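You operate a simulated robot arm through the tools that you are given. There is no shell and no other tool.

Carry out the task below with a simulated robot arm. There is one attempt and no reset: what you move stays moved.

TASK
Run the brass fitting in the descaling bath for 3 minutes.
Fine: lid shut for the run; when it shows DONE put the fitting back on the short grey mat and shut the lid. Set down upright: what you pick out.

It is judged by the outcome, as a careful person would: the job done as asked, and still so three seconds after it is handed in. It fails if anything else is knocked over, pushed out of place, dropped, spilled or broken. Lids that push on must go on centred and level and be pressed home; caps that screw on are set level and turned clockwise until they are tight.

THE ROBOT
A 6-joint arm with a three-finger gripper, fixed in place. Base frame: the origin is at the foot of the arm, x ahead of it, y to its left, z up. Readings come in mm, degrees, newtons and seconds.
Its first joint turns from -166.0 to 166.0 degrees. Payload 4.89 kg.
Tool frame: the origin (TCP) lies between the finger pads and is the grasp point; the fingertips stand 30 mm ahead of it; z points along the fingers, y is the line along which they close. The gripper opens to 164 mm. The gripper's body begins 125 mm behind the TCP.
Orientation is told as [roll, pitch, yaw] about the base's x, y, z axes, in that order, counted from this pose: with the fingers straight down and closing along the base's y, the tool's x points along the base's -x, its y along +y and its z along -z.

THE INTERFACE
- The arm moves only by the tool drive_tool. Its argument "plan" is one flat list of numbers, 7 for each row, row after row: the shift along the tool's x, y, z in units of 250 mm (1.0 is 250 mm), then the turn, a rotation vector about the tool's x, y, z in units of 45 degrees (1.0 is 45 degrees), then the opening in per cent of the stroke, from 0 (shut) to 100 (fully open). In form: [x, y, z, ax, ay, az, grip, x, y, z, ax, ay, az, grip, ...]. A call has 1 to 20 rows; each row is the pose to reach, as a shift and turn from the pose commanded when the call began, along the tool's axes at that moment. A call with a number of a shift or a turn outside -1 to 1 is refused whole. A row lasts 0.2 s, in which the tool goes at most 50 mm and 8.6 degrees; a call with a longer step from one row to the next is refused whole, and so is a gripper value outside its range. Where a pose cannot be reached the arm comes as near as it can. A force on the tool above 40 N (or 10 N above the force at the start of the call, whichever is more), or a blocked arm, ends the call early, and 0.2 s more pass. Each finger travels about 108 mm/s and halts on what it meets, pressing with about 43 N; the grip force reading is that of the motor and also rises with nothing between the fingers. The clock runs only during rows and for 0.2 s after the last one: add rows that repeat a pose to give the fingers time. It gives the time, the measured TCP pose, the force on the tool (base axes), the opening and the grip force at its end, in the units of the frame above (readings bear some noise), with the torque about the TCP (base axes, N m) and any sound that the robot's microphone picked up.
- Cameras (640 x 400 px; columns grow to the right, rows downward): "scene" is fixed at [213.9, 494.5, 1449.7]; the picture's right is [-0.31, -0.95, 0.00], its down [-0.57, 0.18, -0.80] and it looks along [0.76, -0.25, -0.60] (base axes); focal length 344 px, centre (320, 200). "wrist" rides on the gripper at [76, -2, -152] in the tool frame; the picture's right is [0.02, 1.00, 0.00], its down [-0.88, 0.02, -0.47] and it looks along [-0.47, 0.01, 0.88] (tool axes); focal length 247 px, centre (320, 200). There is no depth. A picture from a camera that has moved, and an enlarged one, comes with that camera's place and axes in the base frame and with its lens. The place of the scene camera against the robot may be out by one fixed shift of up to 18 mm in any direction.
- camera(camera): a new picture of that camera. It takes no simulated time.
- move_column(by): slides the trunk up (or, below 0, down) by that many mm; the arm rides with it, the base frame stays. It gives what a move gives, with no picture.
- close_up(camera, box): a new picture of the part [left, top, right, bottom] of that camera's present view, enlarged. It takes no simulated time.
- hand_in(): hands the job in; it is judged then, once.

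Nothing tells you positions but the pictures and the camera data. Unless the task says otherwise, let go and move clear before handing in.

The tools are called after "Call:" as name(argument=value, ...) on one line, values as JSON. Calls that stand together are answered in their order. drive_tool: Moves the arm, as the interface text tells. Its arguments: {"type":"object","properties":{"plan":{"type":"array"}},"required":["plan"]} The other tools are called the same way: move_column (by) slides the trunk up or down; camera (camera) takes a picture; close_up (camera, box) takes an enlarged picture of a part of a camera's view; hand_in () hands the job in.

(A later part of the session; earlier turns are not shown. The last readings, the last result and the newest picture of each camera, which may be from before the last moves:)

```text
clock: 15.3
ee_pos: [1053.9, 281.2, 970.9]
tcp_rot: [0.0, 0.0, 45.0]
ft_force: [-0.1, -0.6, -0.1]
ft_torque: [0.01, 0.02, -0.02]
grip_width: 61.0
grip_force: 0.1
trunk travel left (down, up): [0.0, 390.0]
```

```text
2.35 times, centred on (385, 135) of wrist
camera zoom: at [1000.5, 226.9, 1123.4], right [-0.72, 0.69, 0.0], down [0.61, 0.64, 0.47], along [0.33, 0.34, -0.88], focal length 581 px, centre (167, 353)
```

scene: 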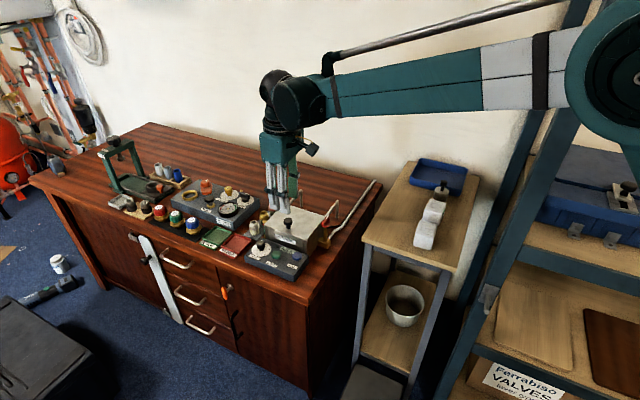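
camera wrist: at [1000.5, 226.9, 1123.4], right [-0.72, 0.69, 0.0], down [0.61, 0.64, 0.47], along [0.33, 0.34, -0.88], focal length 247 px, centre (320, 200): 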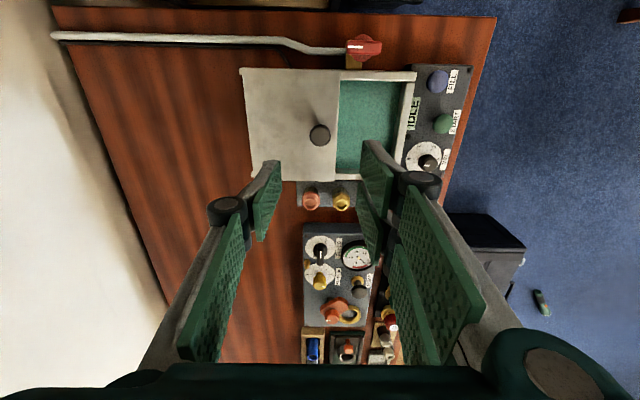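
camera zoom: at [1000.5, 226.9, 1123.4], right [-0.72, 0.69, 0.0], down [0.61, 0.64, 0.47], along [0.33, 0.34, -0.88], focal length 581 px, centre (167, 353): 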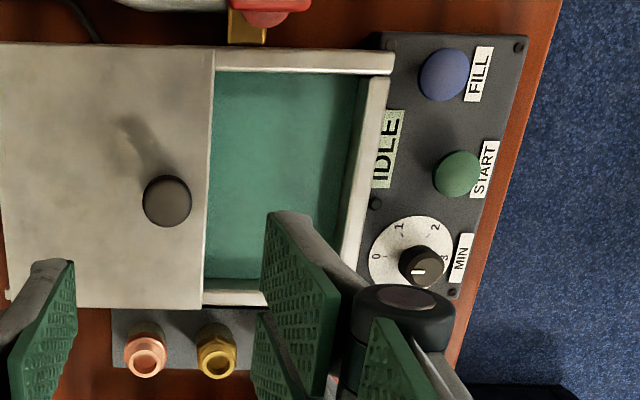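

The liquid level in the sight glass sits between the two red rings, so no filling is needed. Now I'll examine the gripper's fingers and the fitting's hex orientation before grasping.

Call:
close_up(camera="scene", box=[240, 60, 360, 190])

Call:
close_up(camera="wrist", box=[290, 170, 370, 230])

Call:
close_up(camera="scene", box=[255, 195, 295, 235])

```text
3.08 times, centred on (300, 125) of scene
camera zoom: at [213.9, 494.5, 1449.7], right [-0.31, -0.95, 0.0], down [-0.57, 0.18, -0.8], along [0.76, -0.25, -0.6], focal length 1058 px, centre (382, 431)
```

zoom: 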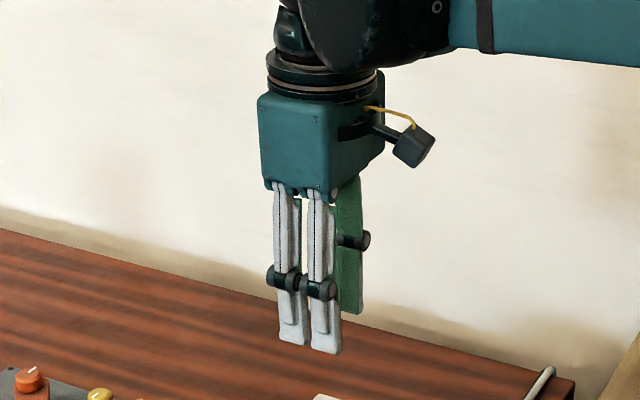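

```text
6.67 times, centred on (330, 200) of wrist
camera zoom: at [1000.5, 226.9, 1123.4], right [-0.72, 0.69, 0.0], down [0.61, 0.64, 0.47], along [0.33, 0.34, -0.88], focal length 1646 px, centre (253, 200)
```

zoom: 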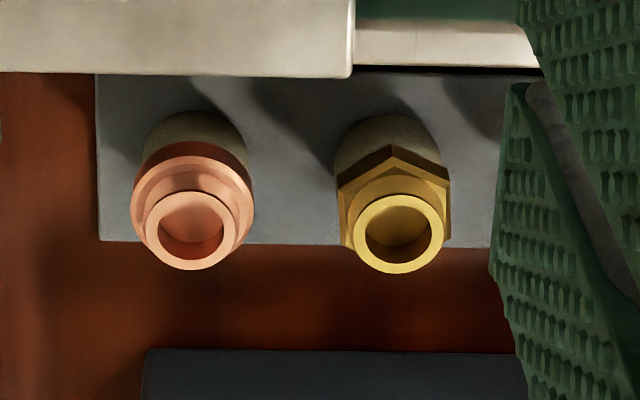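

```text
10.00 times, centred on (275, 215) of scene
camera zoom: at [213.9, 494.5, 1449.7], right [-0.31, -0.95, 0.0], down [-0.57, 0.18, -0.8], along [0.76, -0.25, -0.6], focal length 3437 px, centre (770, 50)
```

zoom: 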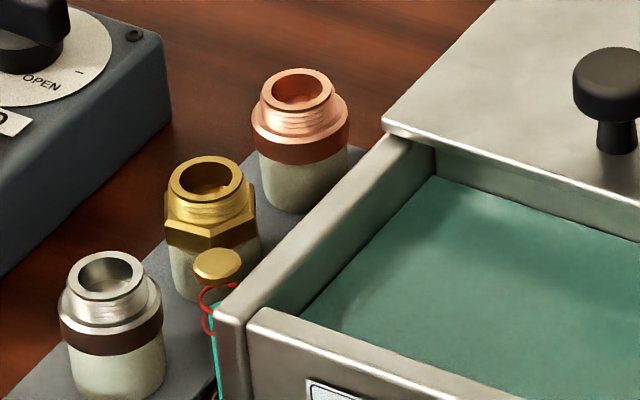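

Brass fitting is at about (1118, 405), top z≈748, spaced 55 mm from its neighbours; the threaded neck above the hex is a clean cylinder to grip. I'll move above it keeping yaw 45°, with a 40 mm opening.

Call:
drive_tool(plan=[-0.1063, 0.0334, 0.0808, 0, 0, 0, 37, -0.2126, 0.0669, 0.1616, 0, 0, 0, 30, -0.3189, 0.1003, 0.2424, 0, 0, 0, 24.5, -0.4252, 0.1338, 0.3232, 0, 0, 0, 24.5, -0.5315, 0.1672, 0.404, 0, 0, 0, 24.5, -0.5315, 0.1672, 0.404, 0, 0, 0, 24.5])

Call:
camera(camera="wrist")

Call:
close_up(camera="scene", box=[240, 150, 340, 240])

Call:
camera(camera="scene")

```text
clock: 16.7
ee_pos: [1118.3, 407.9, 871.5]
tcp_rot: [0.0, 0.0, 45.1]
ft_force: [-1.4, 0.1, 0.0]
ft_torque: [0.03, -0.02, -0.02]
grip_width: 40.1
grip_force: 0.1
trunk travel left (down, up): [0.0, 390.0]
```

```text
taken
camera wrist: at [1066.2, 351.5, 1023.7], right [-0.72, 0.69, 0.0], down [0.61, 0.64, 0.47], along [0.33, 0.34, -0.88], focal length 247 px, centre (320, 200)
```

wrist: 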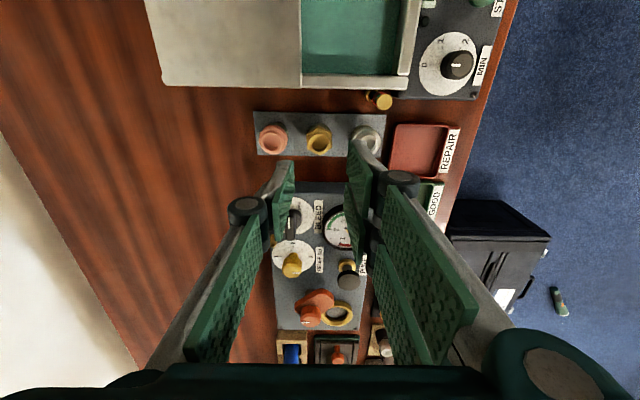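

```text
4.44 times, centred on (290, 195) of scene
camera zoom: at [213.9, 494.5, 1449.7], right [-0.31, -0.95, 0.0], down [-0.57, 0.18, -0.8], along [0.76, -0.25, -0.6], focal length 1528 px, centre (453, 222)
```

zoom: 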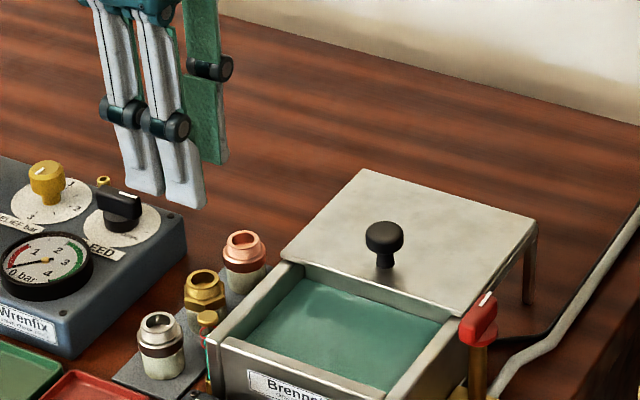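

```text
taken
```

scene: 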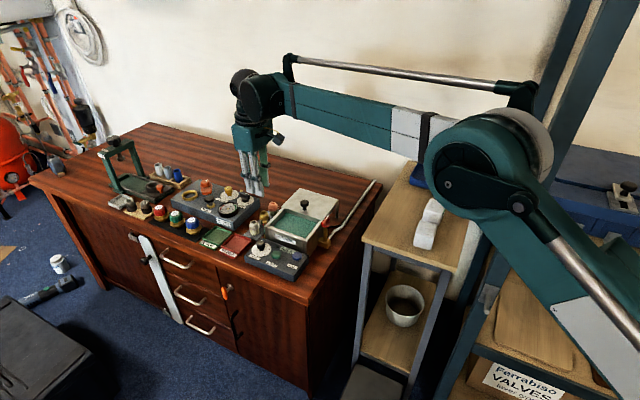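

Call:
close_up(camera="wrist", box=[250, 90, 400, 190])

```text
4.00 times, centred on (325, 140) of wrist
camera zoom: at [1066.2, 351.5, 1023.7], right [-0.72, 0.69, 0.0], down [0.61, 0.64, 0.47], along [0.33, 0.34, -0.88], focal length 988 px, centre (300, 440)
```

zoom: 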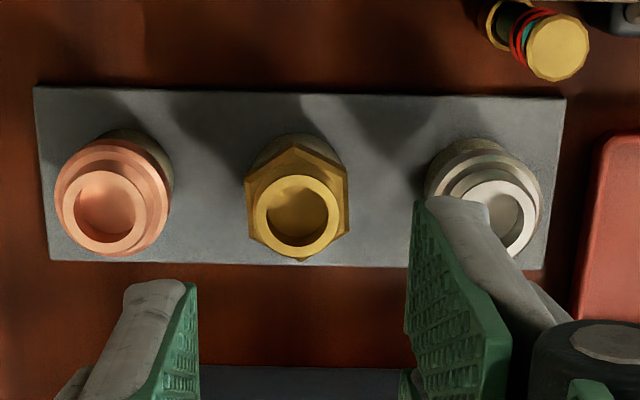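

The fitting is confirmed at (1118.5, 404.9), within ~1.5 mm of the tool axis. Descend with a tiny correction so the fingertips straddle the threaded neck just above the hex.

Call:
drive_tool(plan=[0.004, -0.004, 0.1, 0, 0, 0, 24.5, 0.004, -0.004, 0.2, 0, 0, 0, 24.5, 0.004, -0.004, 0.28, 0, 0, 0, 24.5, 0.004, -0.004, 0.34, 0, 0, 0, 24.5, 0.004, -0.004, 0.38, 0, 0, 0, 24.5, 0.004, -0.004, 0.4, 0, 0, 0, 24.5, 0.004, -0.004, 0.4, 0, 0, 0, 24.5])

Call:
close_up(camera="wrist", box=[220, 100, 420, 250])

Call:
close_up(camera="scene", box=[245, 170, 315, 240])

```text
clock: 18.3
ee_pos: [1118.7, 404.8, 769.2]
tcp_rot: [0.0, 0.0, 45.0]
ft_force: [0.0, 1.0, -0.6]
ft_torque: [-0.04, 0.01, 0.0]
grip_width: 40.1
grip_force: 0.0
trunk travel left (down, up): [0.0, 390.0]
```

```text
2.67 times, centred on (320, 175) of wrist
camera zoom: at [1065.0, 349.3, 922.6], right [-0.72, 0.69, 0.0], down [0.61, 0.64, 0.47], along [0.33, 0.34, -0.88], focal length 659 px, centre (320, 267)
```

zoom: 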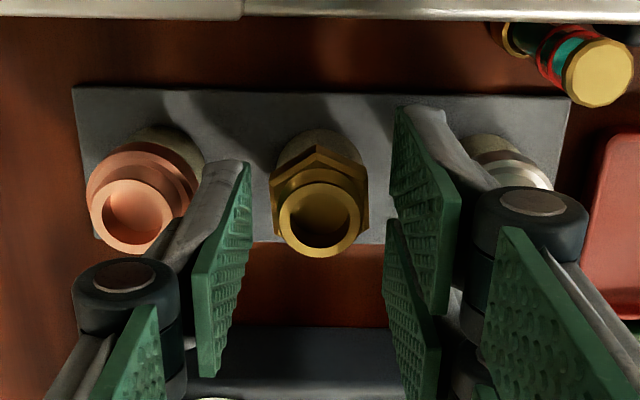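

```text
5.71 times, centred on (280, 205) of scene
camera zoom: at [213.9, 494.5, 1449.7], right [-0.31, -0.95, 0.0], down [-0.57, 0.18, -0.8], along [0.76, -0.25, -0.6], focal length 1964 px, centre (549, 171)
```

zoom: 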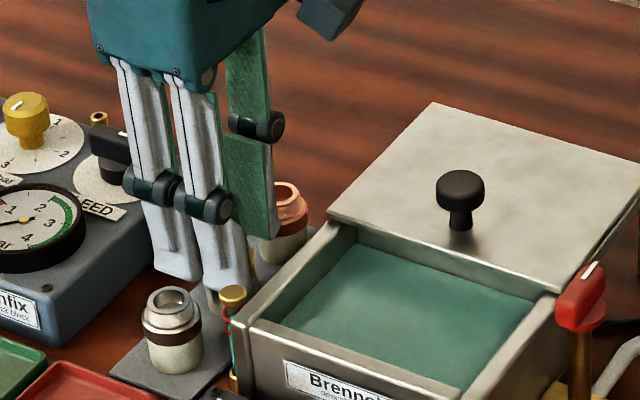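

Fingers straddle the neck with no contact. Close the grip.

Call:
drive_tool(plan=[0, 0, 0, 0, 0, 0, 18, 0, 0, 0, 0, 0, 0, 8, 0, 0, 0, 0, 0, 0, 8, 0, 0, 0, 0, 0, 0, 8])

Call:
close_up(camera="wrist", box=[220, 100, 420, 250])

Call:
close_up(camera="scene", box=[245, 170, 315, 240])

```text
clock: 19.3
ee_pos: [1117.5, 404.0, 770.1]
tcp_rot: [-0.1, 0.1, 44.9]
ft_force: [0.4, -0.6, 0.0]
ft_torque: [-0.02, 0.02, 0.01]
grip_width: 24.0
grip_force: 42.8
trunk travel left (down, up): [0.0, 390.0]
```

```text
2.67 times, centred on (320, 175) of wrist
camera zoom: at [1065.1, 349.3, 922.7], right [-0.72, 0.69, 0.0], down [0.61, 0.64, 0.47], along [0.33, 0.34, -0.88], focal length 659 px, centre (320, 267)
```

zoom: 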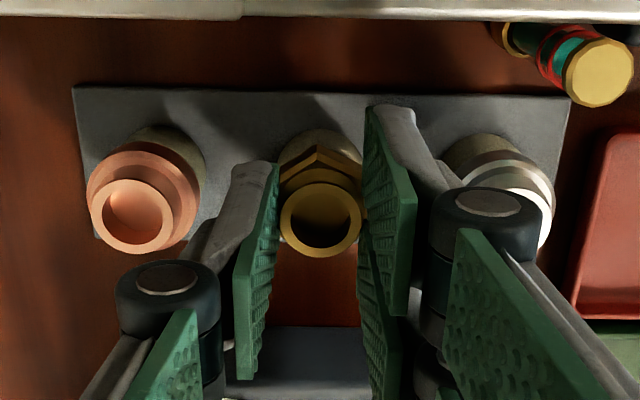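

```text
5.71 times, centred on (280, 205) of scene
camera zoom: at [213.9, 494.5, 1449.7], right [-0.31, -0.95, 0.0], down [-0.57, 0.18, -0.8], along [0.76, -0.25, -0.6], focal length 1964 px, centre (549, 171)
```

zoom: 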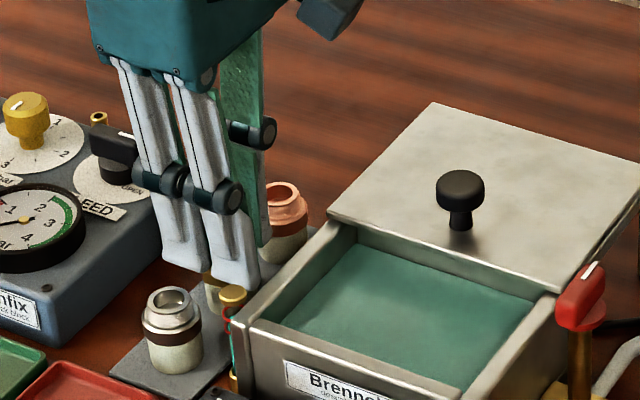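

Gripped the neck (24 mm). Lift straight up and check.

Call:
drive_tool(plan=[0, 0, -0.04, 0, 0, 0, 8, 0, 0, -0.12, 0, 0, 0, 8, 0, 0, -0.24, 0, 0, 0, 8, 0, 0, -0.38, 0, 0, 0, 8, 0, 0, -0.52, 0, 0, 0, 8, 0, 0, -0.52, 0, 0, 0, 8])

Call:
camera(camera="wrist")

Call:
close_up(camera="scene", box=[225, 140, 325, 240])

```text
clock: 20.7
ee_pos: [1118.0, 404.6, 900.5]
tcp_rot: [0.0, 0.1, 45.1]
ft_force: [-1.0, -0.4, -1.6]
ft_torque: [0.0, 0.02, 0.02]
grip_width: 23.7
grip_force: 43.2
trunk travel left (down, up): [0.0, 390.0]
```

```text
taken
camera wrist: at [1064.2, 349.6, 1053.4], right [-0.72, 0.69, 0.0], down [0.61, 0.64, 0.47], along [0.33, 0.34, -0.88], focal length 247 px, centre (320, 200)
```

wrist: 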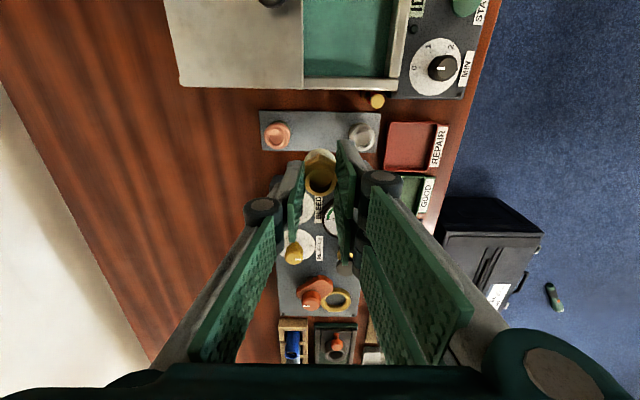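

```text
4.00 times, centred on (275, 190) of scene
camera zoom: at [213.9, 494.5, 1449.7], right [-0.31, -0.95, 0.0], down [-0.57, 0.18, -0.8], along [0.76, -0.25, -0.6], focal length 1375 px, centre (500, 240)
```

zoom: 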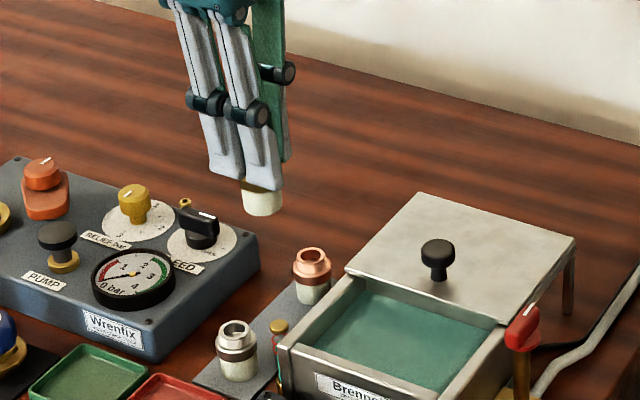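

The fitting is held upright. Move it over the bath opening.

Call:
drive_tool(plan=[0.1062, 0.0208, 0, 0, 0, 0, 8, 0.2123, 0.0416, 0, 0, 0, 0, 8, 0.3185, 0.0624, 0, 0, 0, 0, 8, 0.4246, 0.0832, 0, 0, 0, 0, 8, 0.5308, 0.104, 0, 0, 0, 0, 8, 0.5308, 0.104, 0, 0, 0, 0, 8])

Call:
camera(camera="wrist")

Call:
close_up(camera="scene", box=[245, 150, 345, 250])

```text
clock: 22.1
ee_pos: [1006.6, 328.9, 901.0]
tcp_rot: [0.0, -0.1, 45.0]
ft_force: [0.1, 0.1, 0.0]
ft_torque: [-0.06, 0.0, 0.02]
grip_width: 23.9
grip_force: 42.8
trunk travel left (down, up): [0.0, 390.0]
```

```text
taken
camera wrist: at [952.7, 273.7, 1053.9], right [-0.72, 0.69, 0.0], down [0.61, 0.64, 0.47], along [0.33, 0.34, -0.88], focal length 247 px, centre (320, 200)
```

wrist: 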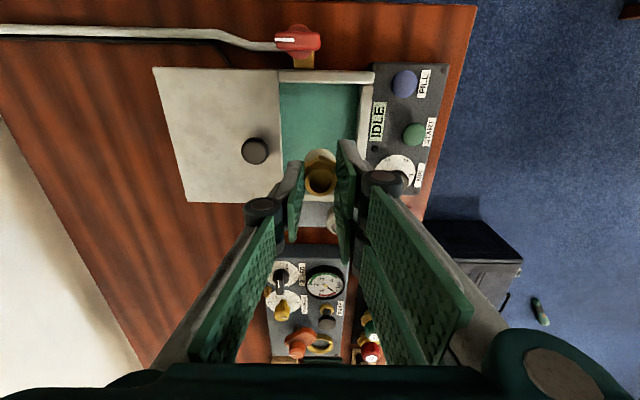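

```text
4.00 times, centred on (295, 200) of scene
camera zoom: at [213.9, 494.5, 1449.7], right [-0.31, -0.95, 0.0], down [-0.57, 0.18, -0.8], along [0.76, -0.25, -0.6], focal length 1375 px, centre (420, 200)
```

zoom: 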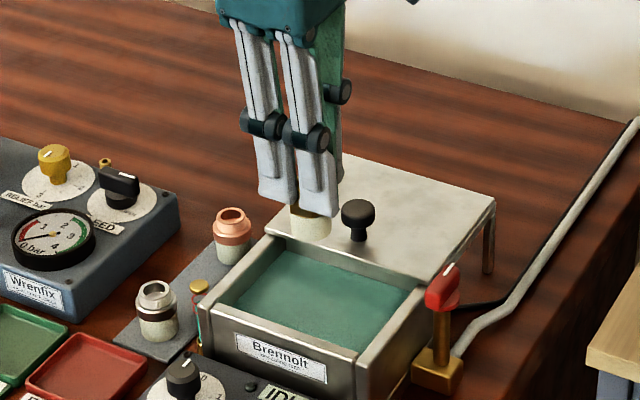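

Aligned with the opening centre. Lower the fitting into the bath.

Call:
drive_tool(plan=[0, 0, 0.12, 0, 0, 0, 8, 0, 0, 0.22, 0, 0, 0, 8, 0, 0, 0.31, 0, 0, 0, 8, 0, 0, 0.38, 0, 0, 0, 8, 0, 0, 0.43, 0, 0, 0, 8, 0, 0, 0.45, 0, 0, 0, 8, 0, 0, 0.46, 0, 0, 0, 8, 0, 0, 0.47, 0, 0, 0, 8, 0, 0, 0.47, 0, 0, 0, 8])

Call:
camera(camera="wrist")

Call:
close_up(camera="scene", box=[245, 150, 345, 250])

```text
clock: 24.1
ee_pos: [1006.8, 330.2, 783.8]
tcp_rot: [0.0, 0.0, 45.0]
ft_force: [0.3, 2.4, 18.5]
ft_torque: [0.13, -0.1, 0.0]
grip_width: 23.8
grip_force: 42.9
trunk travel left (down, up): [0.0, 390.0]
```

```text
taken
camera wrist: at [953.1, 274.3, 936.4], right [-0.72, 0.69, 0.0], down [0.61, 0.64, 0.47], along [0.33, 0.34, -0.88], focal length 247 px, centre (320, 200)
```

wrist: 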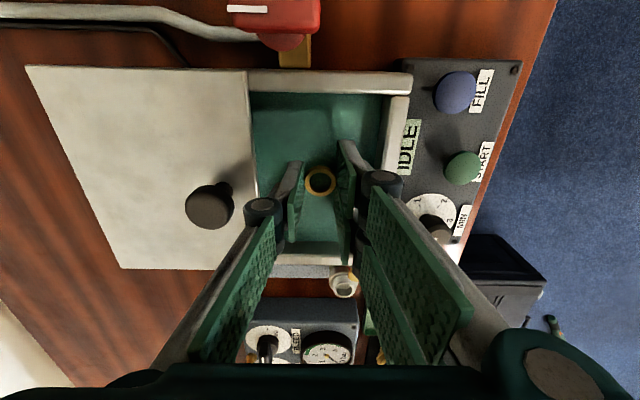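

```text
4.00 times, centred on (295, 200) of scene
camera zoom: at [213.9, 494.5, 1449.7], right [-0.31, -0.95, 0.0], down [-0.57, 0.18, -0.8], along [0.76, -0.25, -0.6], focal length 1375 px, centre (420, 200)
```

zoom: 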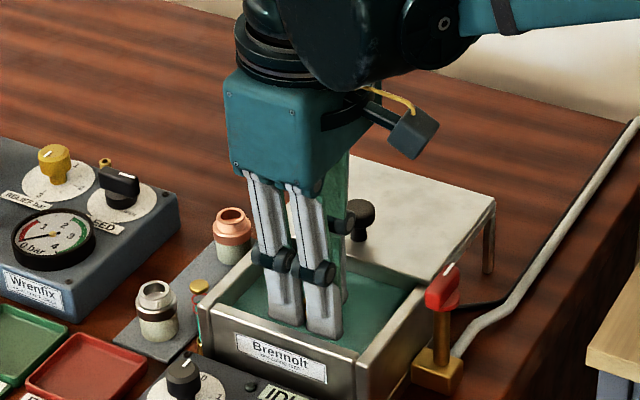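

The fitting touched the bath floor (18 N up at TCP z≈784). I'll relax slightly, release, and rise.

Call:
drive_tool(plan=[0, 0, -0.006, 0, 0, 0, 8, 0, 0, -0.006, 0, 0, 0, 16, 0, 0, -0.006, 0, 0, 0, 22, 0, 0, -0.006, 0, 0, 0, 24, 0, 0, -0.08, 0, 0, 0, 24, 0, 0, -0.2, 0, 0, 0, 24, 0, 0, -0.36, 0, 0, 0, 24, 0, 0, -0.52, 0, 0, 0, 24, 0, 0, -0.52, 0, 0, 0, 24])

Call:
camera(camera="wrist")

Call:
close_up(camera="scene", box=[245, 150, 345, 250])

```text
clock: 26.1
ee_pos: [1007.5, 329.4, 910.4]
tcp_rot: [0.0, 0.0, 45.0]
ft_force: [0.3, 0.8, 0.2]
ft_torque: [0.0, -0.01, 0.01]
grip_width: 39.3
grip_force: 0.0
trunk travel left (down, up): [0.0, 390.0]
```

```text
taken
camera wrist: at [954.1, 274.7, 1063.7], right [-0.72, 0.69, 0.0], down [0.61, 0.64, 0.47], along [0.33, 0.34, -0.88], focal length 247 px, centre (320, 200)
```

wrist: 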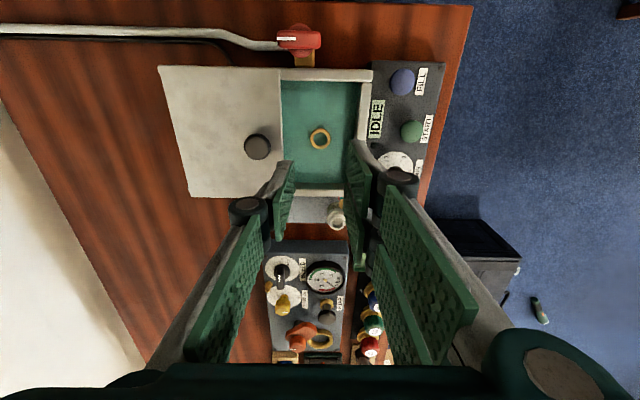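

```text
4.00 times, centred on (295, 200) of scene
camera zoom: at [213.9, 494.5, 1449.7], right [-0.31, -0.95, 0.0], down [-0.57, 0.18, -0.8], along [0.76, -0.25, -0.6], focal length 1375 px, centre (420, 200)
```

zoom: 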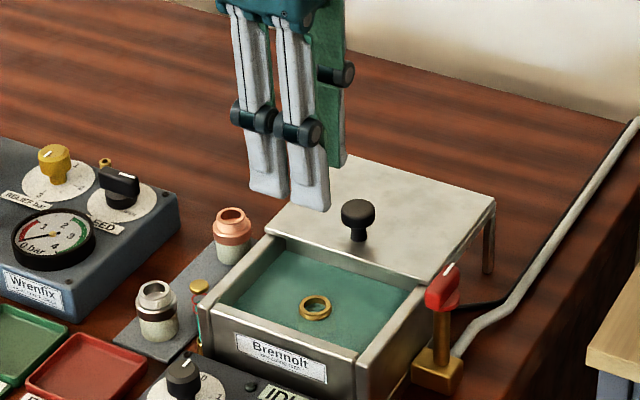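

The fitting stands upright in the bath with its top ring at z≈764. Before closing, I'll check the lid's underside clearance.

Call:
close_up(camera="scene", box=[290, 185, 350, 245])

Call:
close_up(camera="wrist", box=[250, 50, 400, 200])

Call:
close_up(camera="scene", box=[275, 205, 325, 245])

```text
6.67 times, centred on (320, 215) of scene
camera zoom: at [213.9, 494.5, 1449.7], right [-0.31, -0.95, 0.0], down [-0.57, 0.18, -0.8], along [0.76, -0.25, -0.6], focal length 2291 px, centre (320, 100)
```

zoom: 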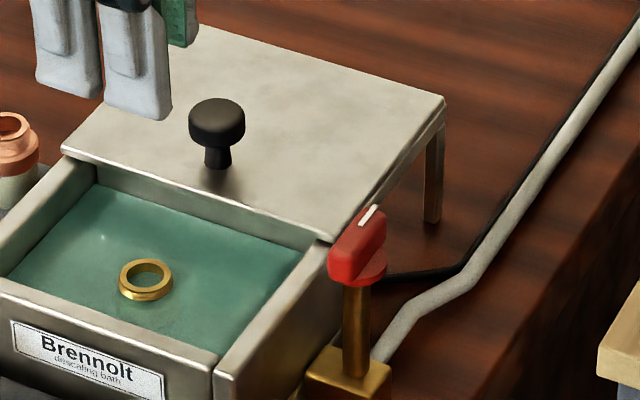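

```text
2.67 times, centred on (325, 125) of wrist
camera zoom: at [954.1, 274.7, 1063.7], right [-0.72, 0.69, 0.0], down [0.61, 0.64, 0.47], along [0.33, 0.34, -0.88], focal length 659 px, centre (307, 400)
```

zoom: 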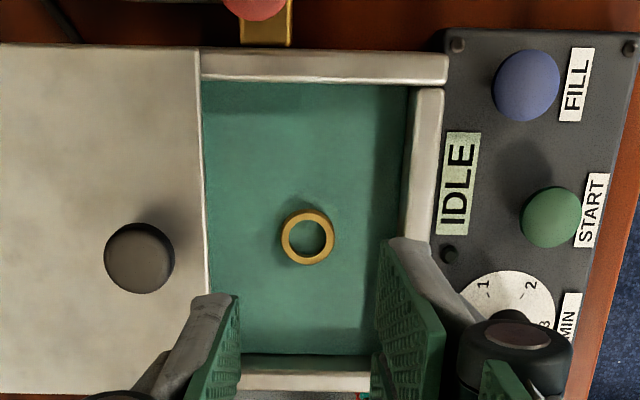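

```text
10.00 times, centred on (300, 225) of scene
camera zoom: at [213.9, 494.5, 1449.7], right [-0.31, -0.95, 0.0], down [-0.57, 0.18, -0.8], along [0.76, -0.25, -0.6], focal length 3437 px, centre (520, -50)
```

zoom: 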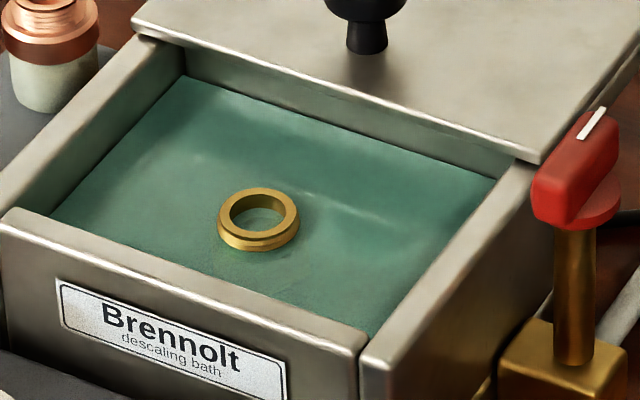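

Lid is a thin plate on the side walls (~776), so it clears the fitting. Go back to the knob, now at (1054, 282), and lower around it.

Call:
drive_tool(plan=[0, -0.134, 0, 0, 0, 0, 37, 0, -0.267, 0, 0, 0, 0, 37, 0, -0.267, 0.1, 0, 0, 0, 37, 0, -0.267, 0.2, 0, 0, 0, 37, 0, -0.267, 0.3, 0, 0, 0, 37, 0, -0.267, 0.3664, 0, 0, 0, 37, 0, -0.267, 0.3664, 0, 0, 0, 37])

Call:
camera(camera="wrist")

Call:
close_up(camera="scene", box=[245, 150, 345, 250])

```text
clock: 27.7
ee_pos: [1055.0, 280.5, 819.1]
tcp_rot: [0.0, 0.1, 45.0]
ft_force: [0.2, 0.2, -0.1]
ft_torque: [0.0, 0.03, 0.01]
grip_width: 60.2
grip_force: 0.1
trunk travel left (down, up): [0.0, 390.0]
```

```text
taken
camera wrist: at [1001.4, 225.9, 971.8], right [-0.72, 0.69, 0.0], down [0.61, 0.64, 0.47], along [0.33, 0.34, -0.88], focal length 247 px, centre (320, 200)
```

wrist: 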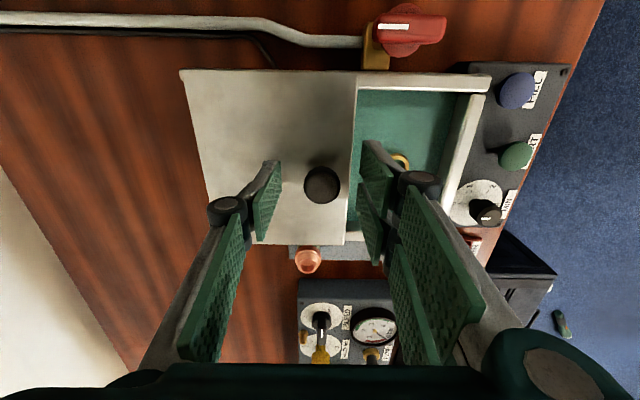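

```text
4.00 times, centred on (295, 200) of scene
camera zoom: at [213.9, 494.5, 1449.7], right [-0.31, -0.95, 0.0], down [-0.57, 0.18, -0.8], along [0.76, -0.25, -0.6], focal length 1375 px, centre (420, 200)
```

zoom: 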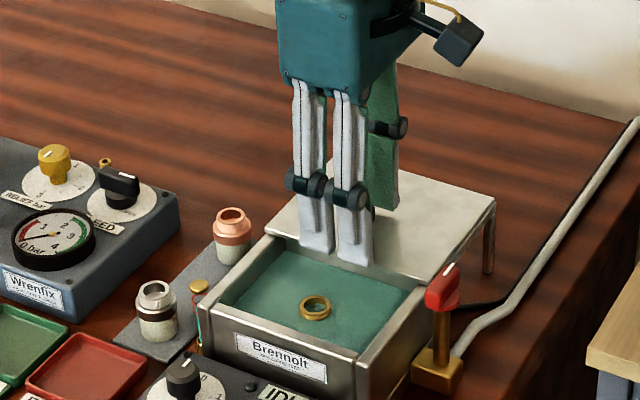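

Straddling the knob. Grip it and slide the lid forward.

Call:
drive_tool(plan=[0, 0, 0, 0, 0, 0, 25, 0, 0, 0, 0, 0, 0, 10, 0, 0, 0, 0, 0, 0, 10, 0, 0, 0, 0, 0, 0, 10, 0, 0.03, 0, 0, 0, 0, 10, 0, 0.06, 0, 0, 0, 0, 10, 0, 0.09, 0, 0, 0, 0, 10, 0, 0.12, 0, 0, 0, 0, 10, 0, 0.15, 0, 0, 0, 0, 10, 0, 0.18, 0, 0, 0, 0, 10, 0, 0.21, 0, 0, 0, 0, 10, 0, 0.24, 0, 0, 0, 0, 10, 0, 0.27, 0, 0, 0, 0, 10, 0, 0.3, 0, 0, 0, 0, 10, 0, 0.33, 0, 0, 0, 0, 10, 0, 0.35, 0, 0, 0, 0, 10, 0, 0.37, 0, 0, 0, 0, 10, 0, 0.37, 0, 0, 0, 0, 10])

Call:
camera(camera="wrist")

Call:
close_up(camera="scene", box=[245, 150, 345, 250])

```text
clock: 31.5
ee_pos: [988.2, 348.2, 819.2]
tcp_rot: [0.0, -0.1, 45.0]
ft_force: [-0.4, 0.0, -20.9]
ft_torque: [0.16, -0.14, 0.04]
grip_width: 25.1
grip_force: 45.3
trunk travel left (down, up): [0.0, 390.0]
```

```text
taken
camera wrist: at [935.1, 292.8, 972.6], right [-0.72, 0.69, 0.0], down [0.61, 0.64, 0.47], along [0.33, 0.34, -0.88], focal length 247 px, centre (320, 200)
```

wrist: 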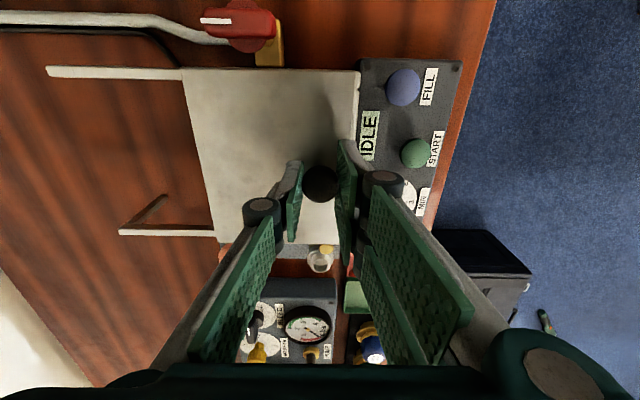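

```text
4.00 times, centred on (295, 200) of scene
camera zoom: at [213.9, 494.5, 1449.7], right [-0.31, -0.95, 0.0], down [-0.57, 0.18, -0.8], along [0.76, -0.25, -0.6], focal length 1375 px, centre (420, 200)
```

zoom: 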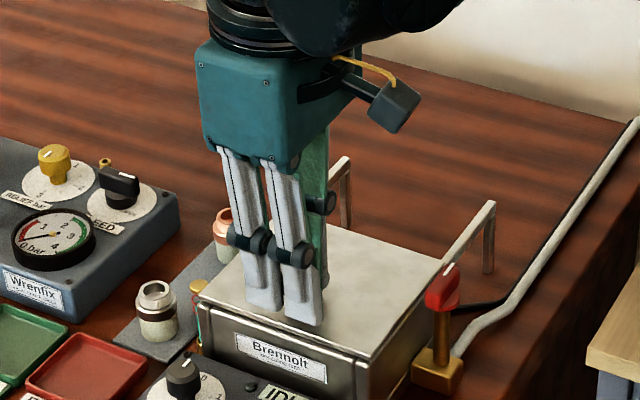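

Nearly closed; push the last ~8 mm slowly.

Call:
drive_tool(plan=[0, 0.01, 0, 0, 0, 0, 10, 0, 0.02, 0, 0, 0, 0, 10, 0, 0.028, 0, 0, 0, 0, 10, 0, 0.032, 0, 0, 0, 0, 10, 0, 0.032, 0, 0, 0, 0, 10])

Call:
camera(camera="wrist")

Call:
close_up(camera="scene", box=[265, 190, 345, 250])

```text
clock: 32.7
ee_pos: [984.1, 352.7, 819.8]
tcp_rot: [0.0, 0.0, 44.9]
ft_force: [20.8, 0.8, -9.6]
ft_torque: [-0.19, -0.24, 0.06]
grip_width: 24.8
grip_force: 45.3
trunk travel left (down, up): [0.0, 390.0]
```

```text
taken
camera wrist: at [930.5, 297.4, 972.7], right [-0.72, 0.69, 0.0], down [0.61, 0.64, 0.47], along [0.33, 0.34, -0.88], focal length 247 px, centre (320, 200)
```

wrist: 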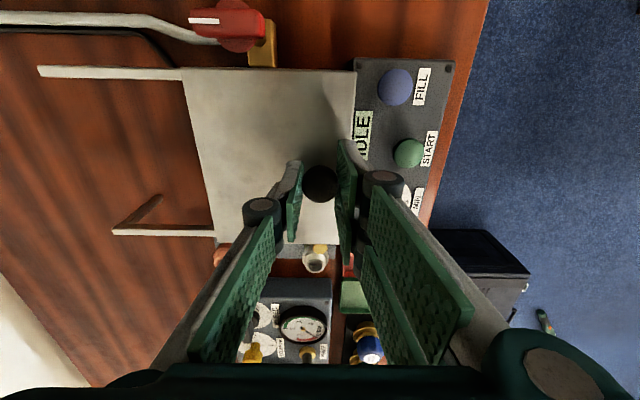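

```text
6.67 times, centred on (305, 220) of scene
camera zoom: at [213.9, 494.5, 1449.7], right [-0.31, -0.95, 0.0], down [-0.57, 0.18, -0.8], along [0.76, -0.25, -0.6], focal length 2291 px, centre (420, 67)
```

zoom: 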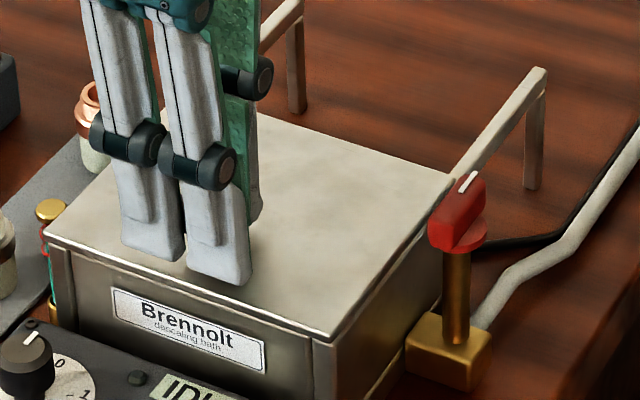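

The lid is shut against its stop. Release, rise and move above the MIN dial for a closer look.

Call:
drive_tool(plan=[0, 0, 0, 0, 0, 0, 25, 0, 0, 0, 0, 0, 0, 37, 0, 0, -0.1, 0, 0, 0, 37, 0, 0, -0.25, 0, 0, 0, 37, 0, 0, -0.4, 0, 0, 0, 37, -0.1, 0.14, -0.4, 0, 0, 0, 37, -0.215, 0.294, -0.4, 0, 0, 0, 37, -0.215, 0.294, -0.4, 0, 0, 0, 37])

Call:
camera(camera="wrist")

Call:
close_up(camera="scene", box=[235, 190, 335, 290])

```text
clock: 34.5
ee_pos: [970.4, 444.2, 919.9]
tcp_rot: [0.0, -0.1, 44.9]
ft_force: [0.1, -1.1, 0.4]
ft_torque: [0.09, 0.03, 0.0]
grip_width: 60.6
grip_force: 0.0
trunk travel left (down, up): [0.0, 390.0]
```

```text
taken
camera wrist: at [916.2, 388.5, 1072.8], right [-0.72, 0.69, 0.0], down [0.61, 0.64, 0.47], along [0.33, 0.34, -0.88], focal length 247 px, centre (320, 200)
```

wrist: 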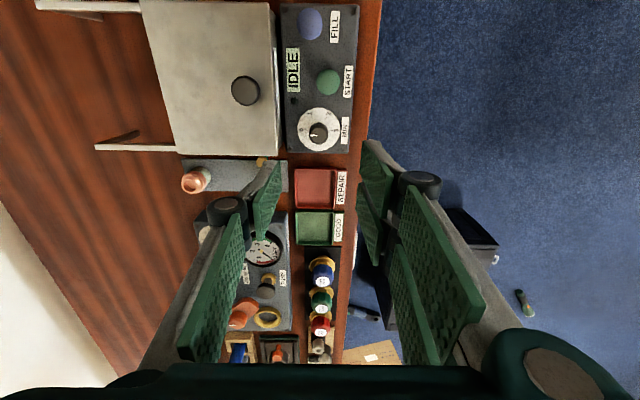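

```text
4.00 times, centred on (285, 240) of scene
camera zoom: at [213.9, 494.5, 1449.7], right [-0.31, -0.95, 0.0], down [-0.57, 0.18, -0.8], along [0.76, -0.25, -0.6], focal length 1375 px, centre (460, 40)
```

zoom: 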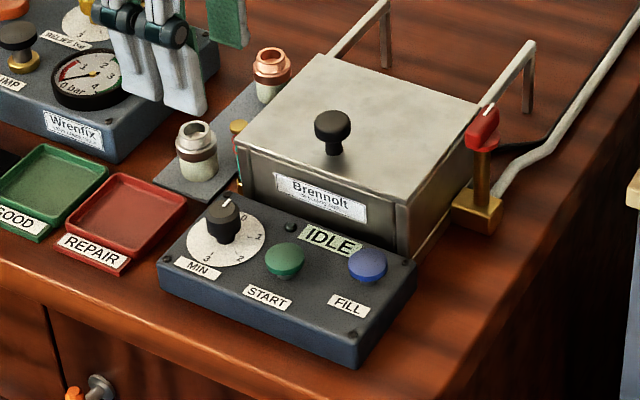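

Call:
close_up(camera="wrist", box=[270, 50, 370, 170])

Call:
close_up(camera="wrist", box=[290, 100, 350, 160])

Call:
close_up(camera="scene", box=[275, 235, 315, 265])

Call:
close_up(camera="scene", box=[270, 225, 310, 265])

```text
3.33 times, centred on (320, 110) of wrist
camera zoom: at [916.2, 388.5, 1072.8], right [-0.72, 0.69, 0.0], down [0.61, 0.64, 0.47], along [0.33, 0.34, -0.88], focal length 823 px, centre (320, 500)
```

zoom: 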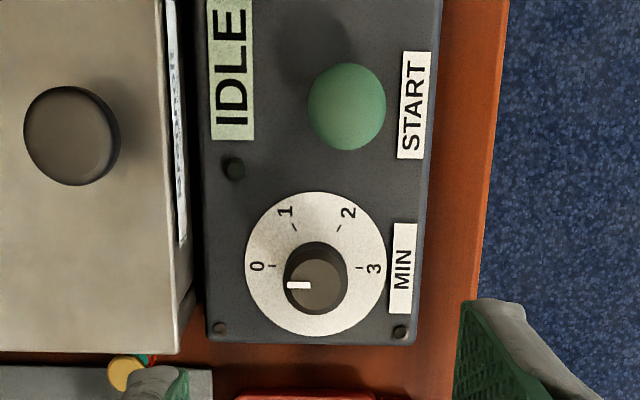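

```text
6.67 times, centred on (320, 130) of wrist
camera zoom: at [916.2, 388.5, 1072.8], right [-0.72, 0.69, 0.0], down [0.61, 0.64, 0.47], along [0.33, 0.34, -0.88], focal length 1646 px, centre (320, 667)
```

zoom: 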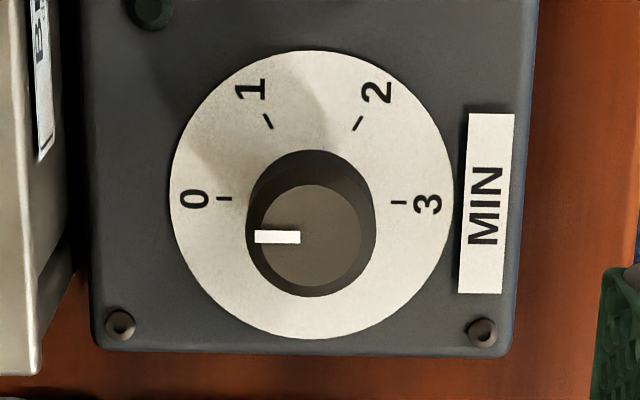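

```text
13.33 times, centred on (295, 250) of scene
camera zoom: at [213.9, 494.5, 1449.7], right [-0.31, -0.95, 0.0], down [-0.57, 0.18, -0.8], along [0.76, -0.25, -0.6], focal length 4583 px, centre (653, -467)
```

zoom: 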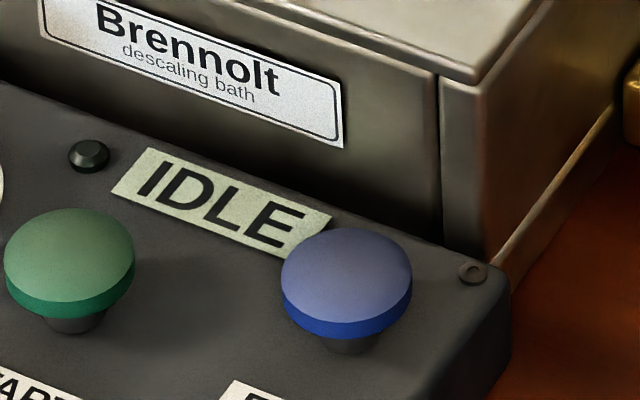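

```text
10.00 times, centred on (290, 245) of scene
camera zoom: at [213.9, 494.5, 1449.7], right [-0.31, -0.95, 0.0], down [-0.57, 0.18, -0.8], along [0.76, -0.25, -0.6], focal length 3437 px, centre (620, -250)
```

zoom: 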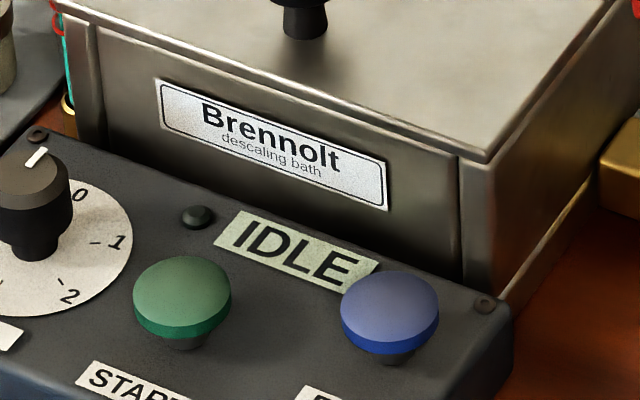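

The MIN dial has 0 on the left, 3 exactly opposite (180° clockwise), and its pointer is at 0. I'll lower toward the dial knob, stopping just above to check alignment.

Call:
drive_tool(plan=[0.003, -0.0065, 0.12, 0, 0, 0, 30, 0.003, -0.0065, 0.24, 0, 0, 0, 24.5, 0.003, -0.0065, 0.36, 0, 0, 0, 24.5, 0.003, -0.0065, 0.44, 0, 0, 0, 24.5, 0.003, -0.0065, 0.44, 0, 0, 0, 24.5])

Call:
camera(camera="wrist")

Call:
close_up(camera="wrist", box=[260, 100, 380, 220])

Call:
close_up(camera="scene", box=[235, 190, 335, 290])

```text
clock: 35.7
ee_pos: [969.7, 441.4, 809.7]
tcp_rot: [0.1, 0.0, 45.0]
ft_force: [0.3, 0.5, -0.1]
ft_torque: [0.05, -0.04, 0.0]
grip_width: 40.3
grip_force: 0.0
trunk travel left (down, up): [0.0, 390.0]
```

```text
taken
camera wrist: at [916.5, 386.0, 962.6], right [-0.72, 0.69, 0.0], down [0.61, 0.64, 0.47], along [0.33, 0.34, -0.88], focal length 247 px, centre (320, 200)
```

wrist: 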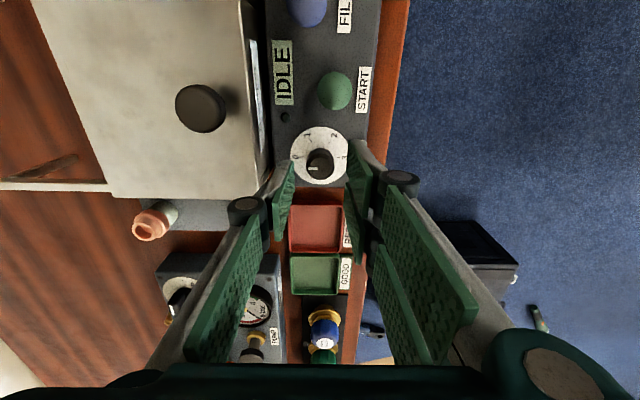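

```text
3.33 times, centred on (320, 160) of wrist
camera zoom: at [916.5, 386.0, 962.6], right [-0.72, 0.69, 0.0], down [0.61, 0.64, 0.47], along [0.33, 0.34, -0.88], focal length 823 px, centre (320, 333)
```

zoom: 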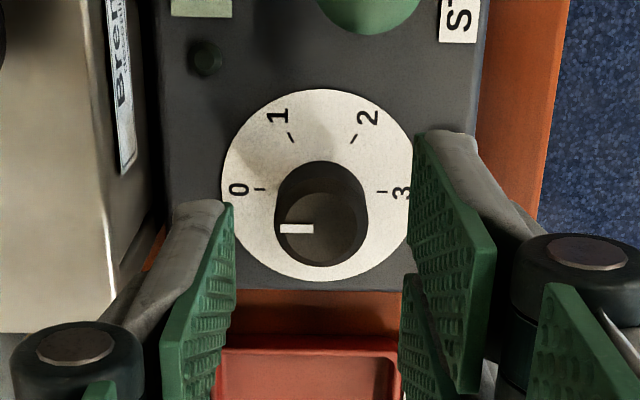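

```text
4.00 times, centred on (285, 240) of scene
camera zoom: at [213.9, 494.5, 1449.7], right [-0.31, -0.95, 0.0], down [-0.57, 0.18, -0.8], along [0.76, -0.25, -0.6], focal length 1375 px, centre (460, 40)
```

zoom: 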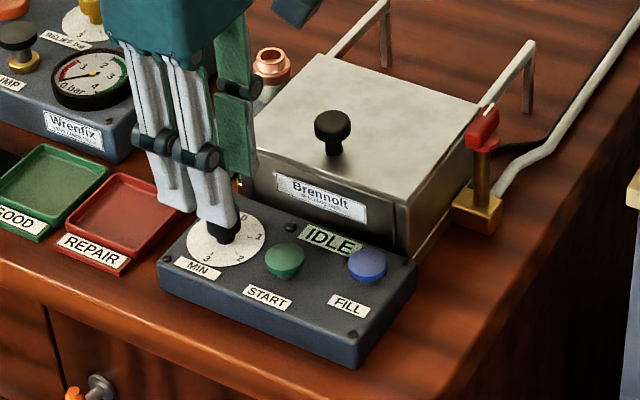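

Knob axis ≈ (968.7, 440.6), top z≈762, panel z≈730. Descend so the fingertips are around the cap, then close gently.

Call:
drive_tool(plan=[0.0034, -0.001, 0.05, 0, 0, 0, 24.5, 0.0034, -0.001, 0.1, 0, 0, 0, 24.5, 0.0034, -0.001, 0.152, 0, 0, 0, 24.5, 0.0034, -0.001, 0.152, 0, 0, 0, 24.5, 0.0034, -0.001, 0.152, 0, 0, 0, 8, 0.0034, -0.001, 0.152, 0, 0, 0, 8, 0.0034, -0.001, 0.152, 0, 0, 0, 8])

Call:
close_up(camera="wrist", box=[260, 100, 380, 220])

Call:
close_up(camera="scene", box=[235, 190, 335, 290])

```text
clock: 37.3
ee_pos: [969.3, 440.3, 770.7]
tcp_rot: [-0.1, 0.0, 45.1]
ft_force: [8.5, -4.3, -3.2]
ft_torque: [0.01, -0.41, 0.0]
grip_width: 23.9
grip_force: 44.7
trunk travel left (down, up): [0.0, 390.0]
```

```text
3.33 times, centred on (320, 160) of wrist
camera zoom: at [915.6, 385.3, 924.6], right [-0.72, 0.69, 0.0], down [0.61, 0.64, 0.47], along [0.33, 0.34, -0.88], focal length 823 px, centre (320, 333)
```

zoom: 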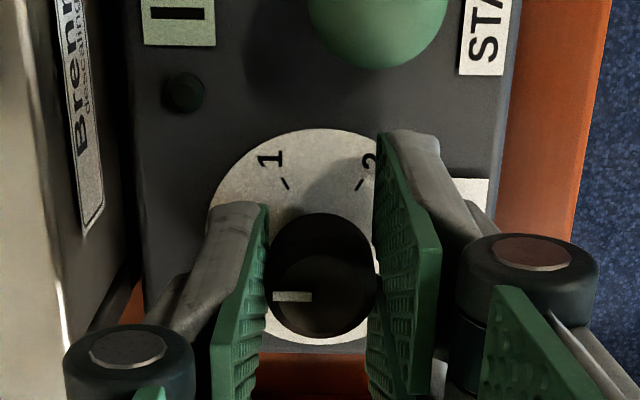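

```text
4.00 times, centred on (285, 240) of scene
camera zoom: at [213.9, 494.5, 1449.7], right [-0.31, -0.95, 0.0], down [-0.57, 0.18, -0.8], along [0.76, -0.25, -0.6], focal length 1375 px, centre (460, 40)
```

zoom: 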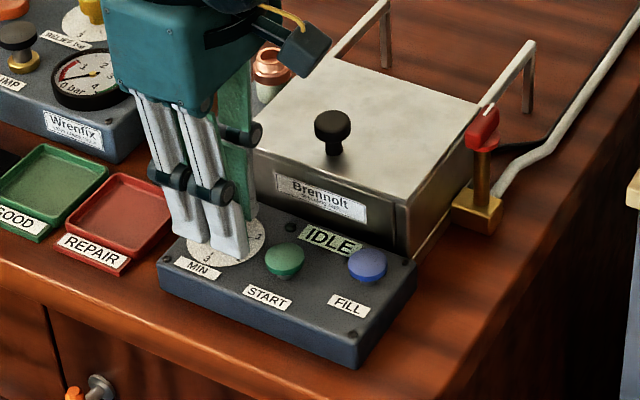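

Gripped. Turn clockwise 45° (watching torque).

Call:
drive_tool(plan=[0, 0, 0, 0, 0, 0.15, 8, 0, 0, 0, 0, 0, 0.3, 8, 0, 0, 0, 0, 0, 0.45, 8, 0, 0, 0, 0, 0, 0.6, 8, 0, 0, 0, 0, 0, 0.75, 8, 0, 0, 0, 0, 0, 0.9, 8, 0, 0, 0, 0, 0, 1.0, 8, 0, 0, 0, 0, 0, 1.0, 8])

Call:
close_up(camera="wrist", box=[260, 100, 380, 220])

Call:
close_up(camera="scene", box=[235, 190, 335, 290])

```text
clock: 39.1
ee_pos: [968.8, 442.1, 771.4]
tcp_rot: [0.0, 0.1, 0.0]
ft_force: [-11.6, -5.5, -17.6]
ft_torque: [-0.1, 0.32, 0.0]
grip_width: 24.0
grip_force: 45.2
trunk travel left (down, up): [0.0, 390.0]
```

```text
3.33 times, centred on (320, 160) of wrist
camera zoom: at [891.7, 439.9, 924.7], right [-0.02, 1.0, 0.0], down [0.88, 0.02, 0.47], along [0.47, 0.01, -0.88], focal length 823 px, centre (320, 333)
```

zoom: 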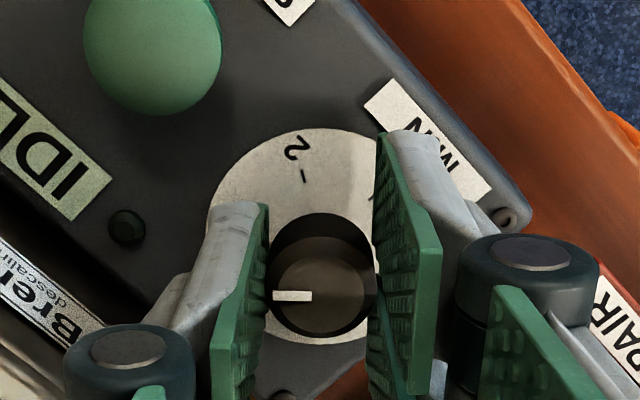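

```text
4.00 times, centred on (285, 240) of scene
camera zoom: at [213.9, 494.5, 1449.7], right [-0.31, -0.95, 0.0], down [-0.57, 0.18, -0.8], along [0.76, -0.25, -0.6], focal length 1375 px, centre (460, 40)
```

zoom: 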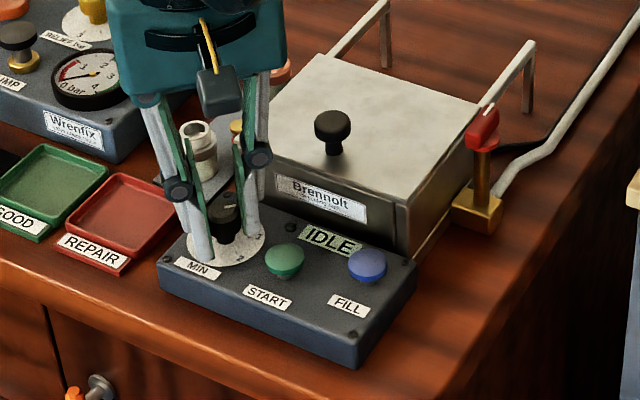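

The knob turns with the gripper. Continue another 45°.

Call:
drive_tool(plan=[0, 0, 0, 0, 0, 0.15, 8, 0, 0, 0, 0, 0, 0.3, 8, 0, 0, 0, 0, 0, 0.45, 8, 0, 0, 0, 0, 0, 0.6, 8, 0, 0, 0, 0, 0, 0.75, 8, 0, 0, 0, 0, 0, 0.9, 8, 0, 0, 0, 0, 0, 1.0, 8, 0, 0, 0, 0, 0, 1.0, 8])

Call:
close_up(camera="wrist", box=[260, 100, 380, 220])

Call:
close_up(camera="scene", box=[235, 190, 335, 290])

Call:
camera(camera="scene")

```text
clock: 40.9
ee_pos: [968.4, 443.1, 771.3]
tcp_rot: [0.0, -0.1, -45.0]
ft_force: [0.5, 20.1, -19.3]
ft_torque: [0.6, 0.11, 0.04]
grip_width: 24.0
grip_force: 45.1
trunk travel left (down, up): [0.0, 390.0]
```

```text
3.33 times, centred on (320, 160) of wrist
camera zoom: at [913.1, 495.4, 924.7], right [0.69, 0.72, 0.0], down [0.64, -0.61, 0.47], along [0.34, -0.33, -0.88], focal length 823 px, centre (320, 333)
```

zoom: 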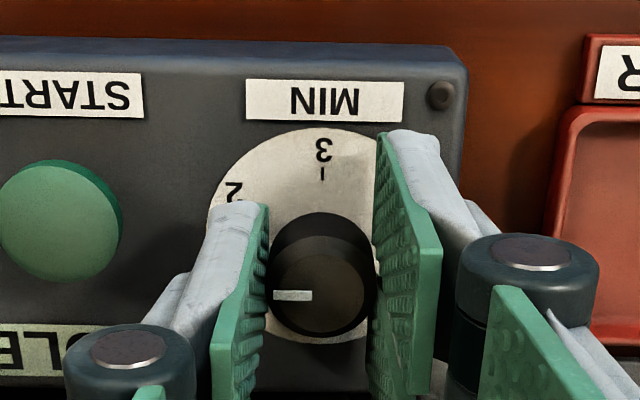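

```text
4.00 times, centred on (285, 240) of scene
camera zoom: at [213.9, 494.5, 1449.7], right [-0.31, -0.95, 0.0], down [-0.57, 0.18, -0.8], along [0.76, -0.25, -0.6], focal length 1375 px, centre (460, 40)
```

zoom: 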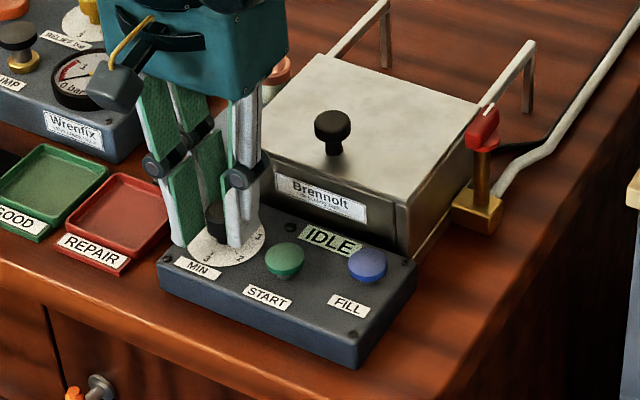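

```text
taken
```

scene: 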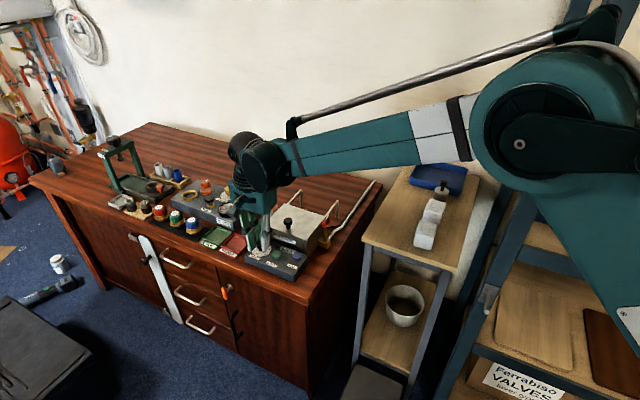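

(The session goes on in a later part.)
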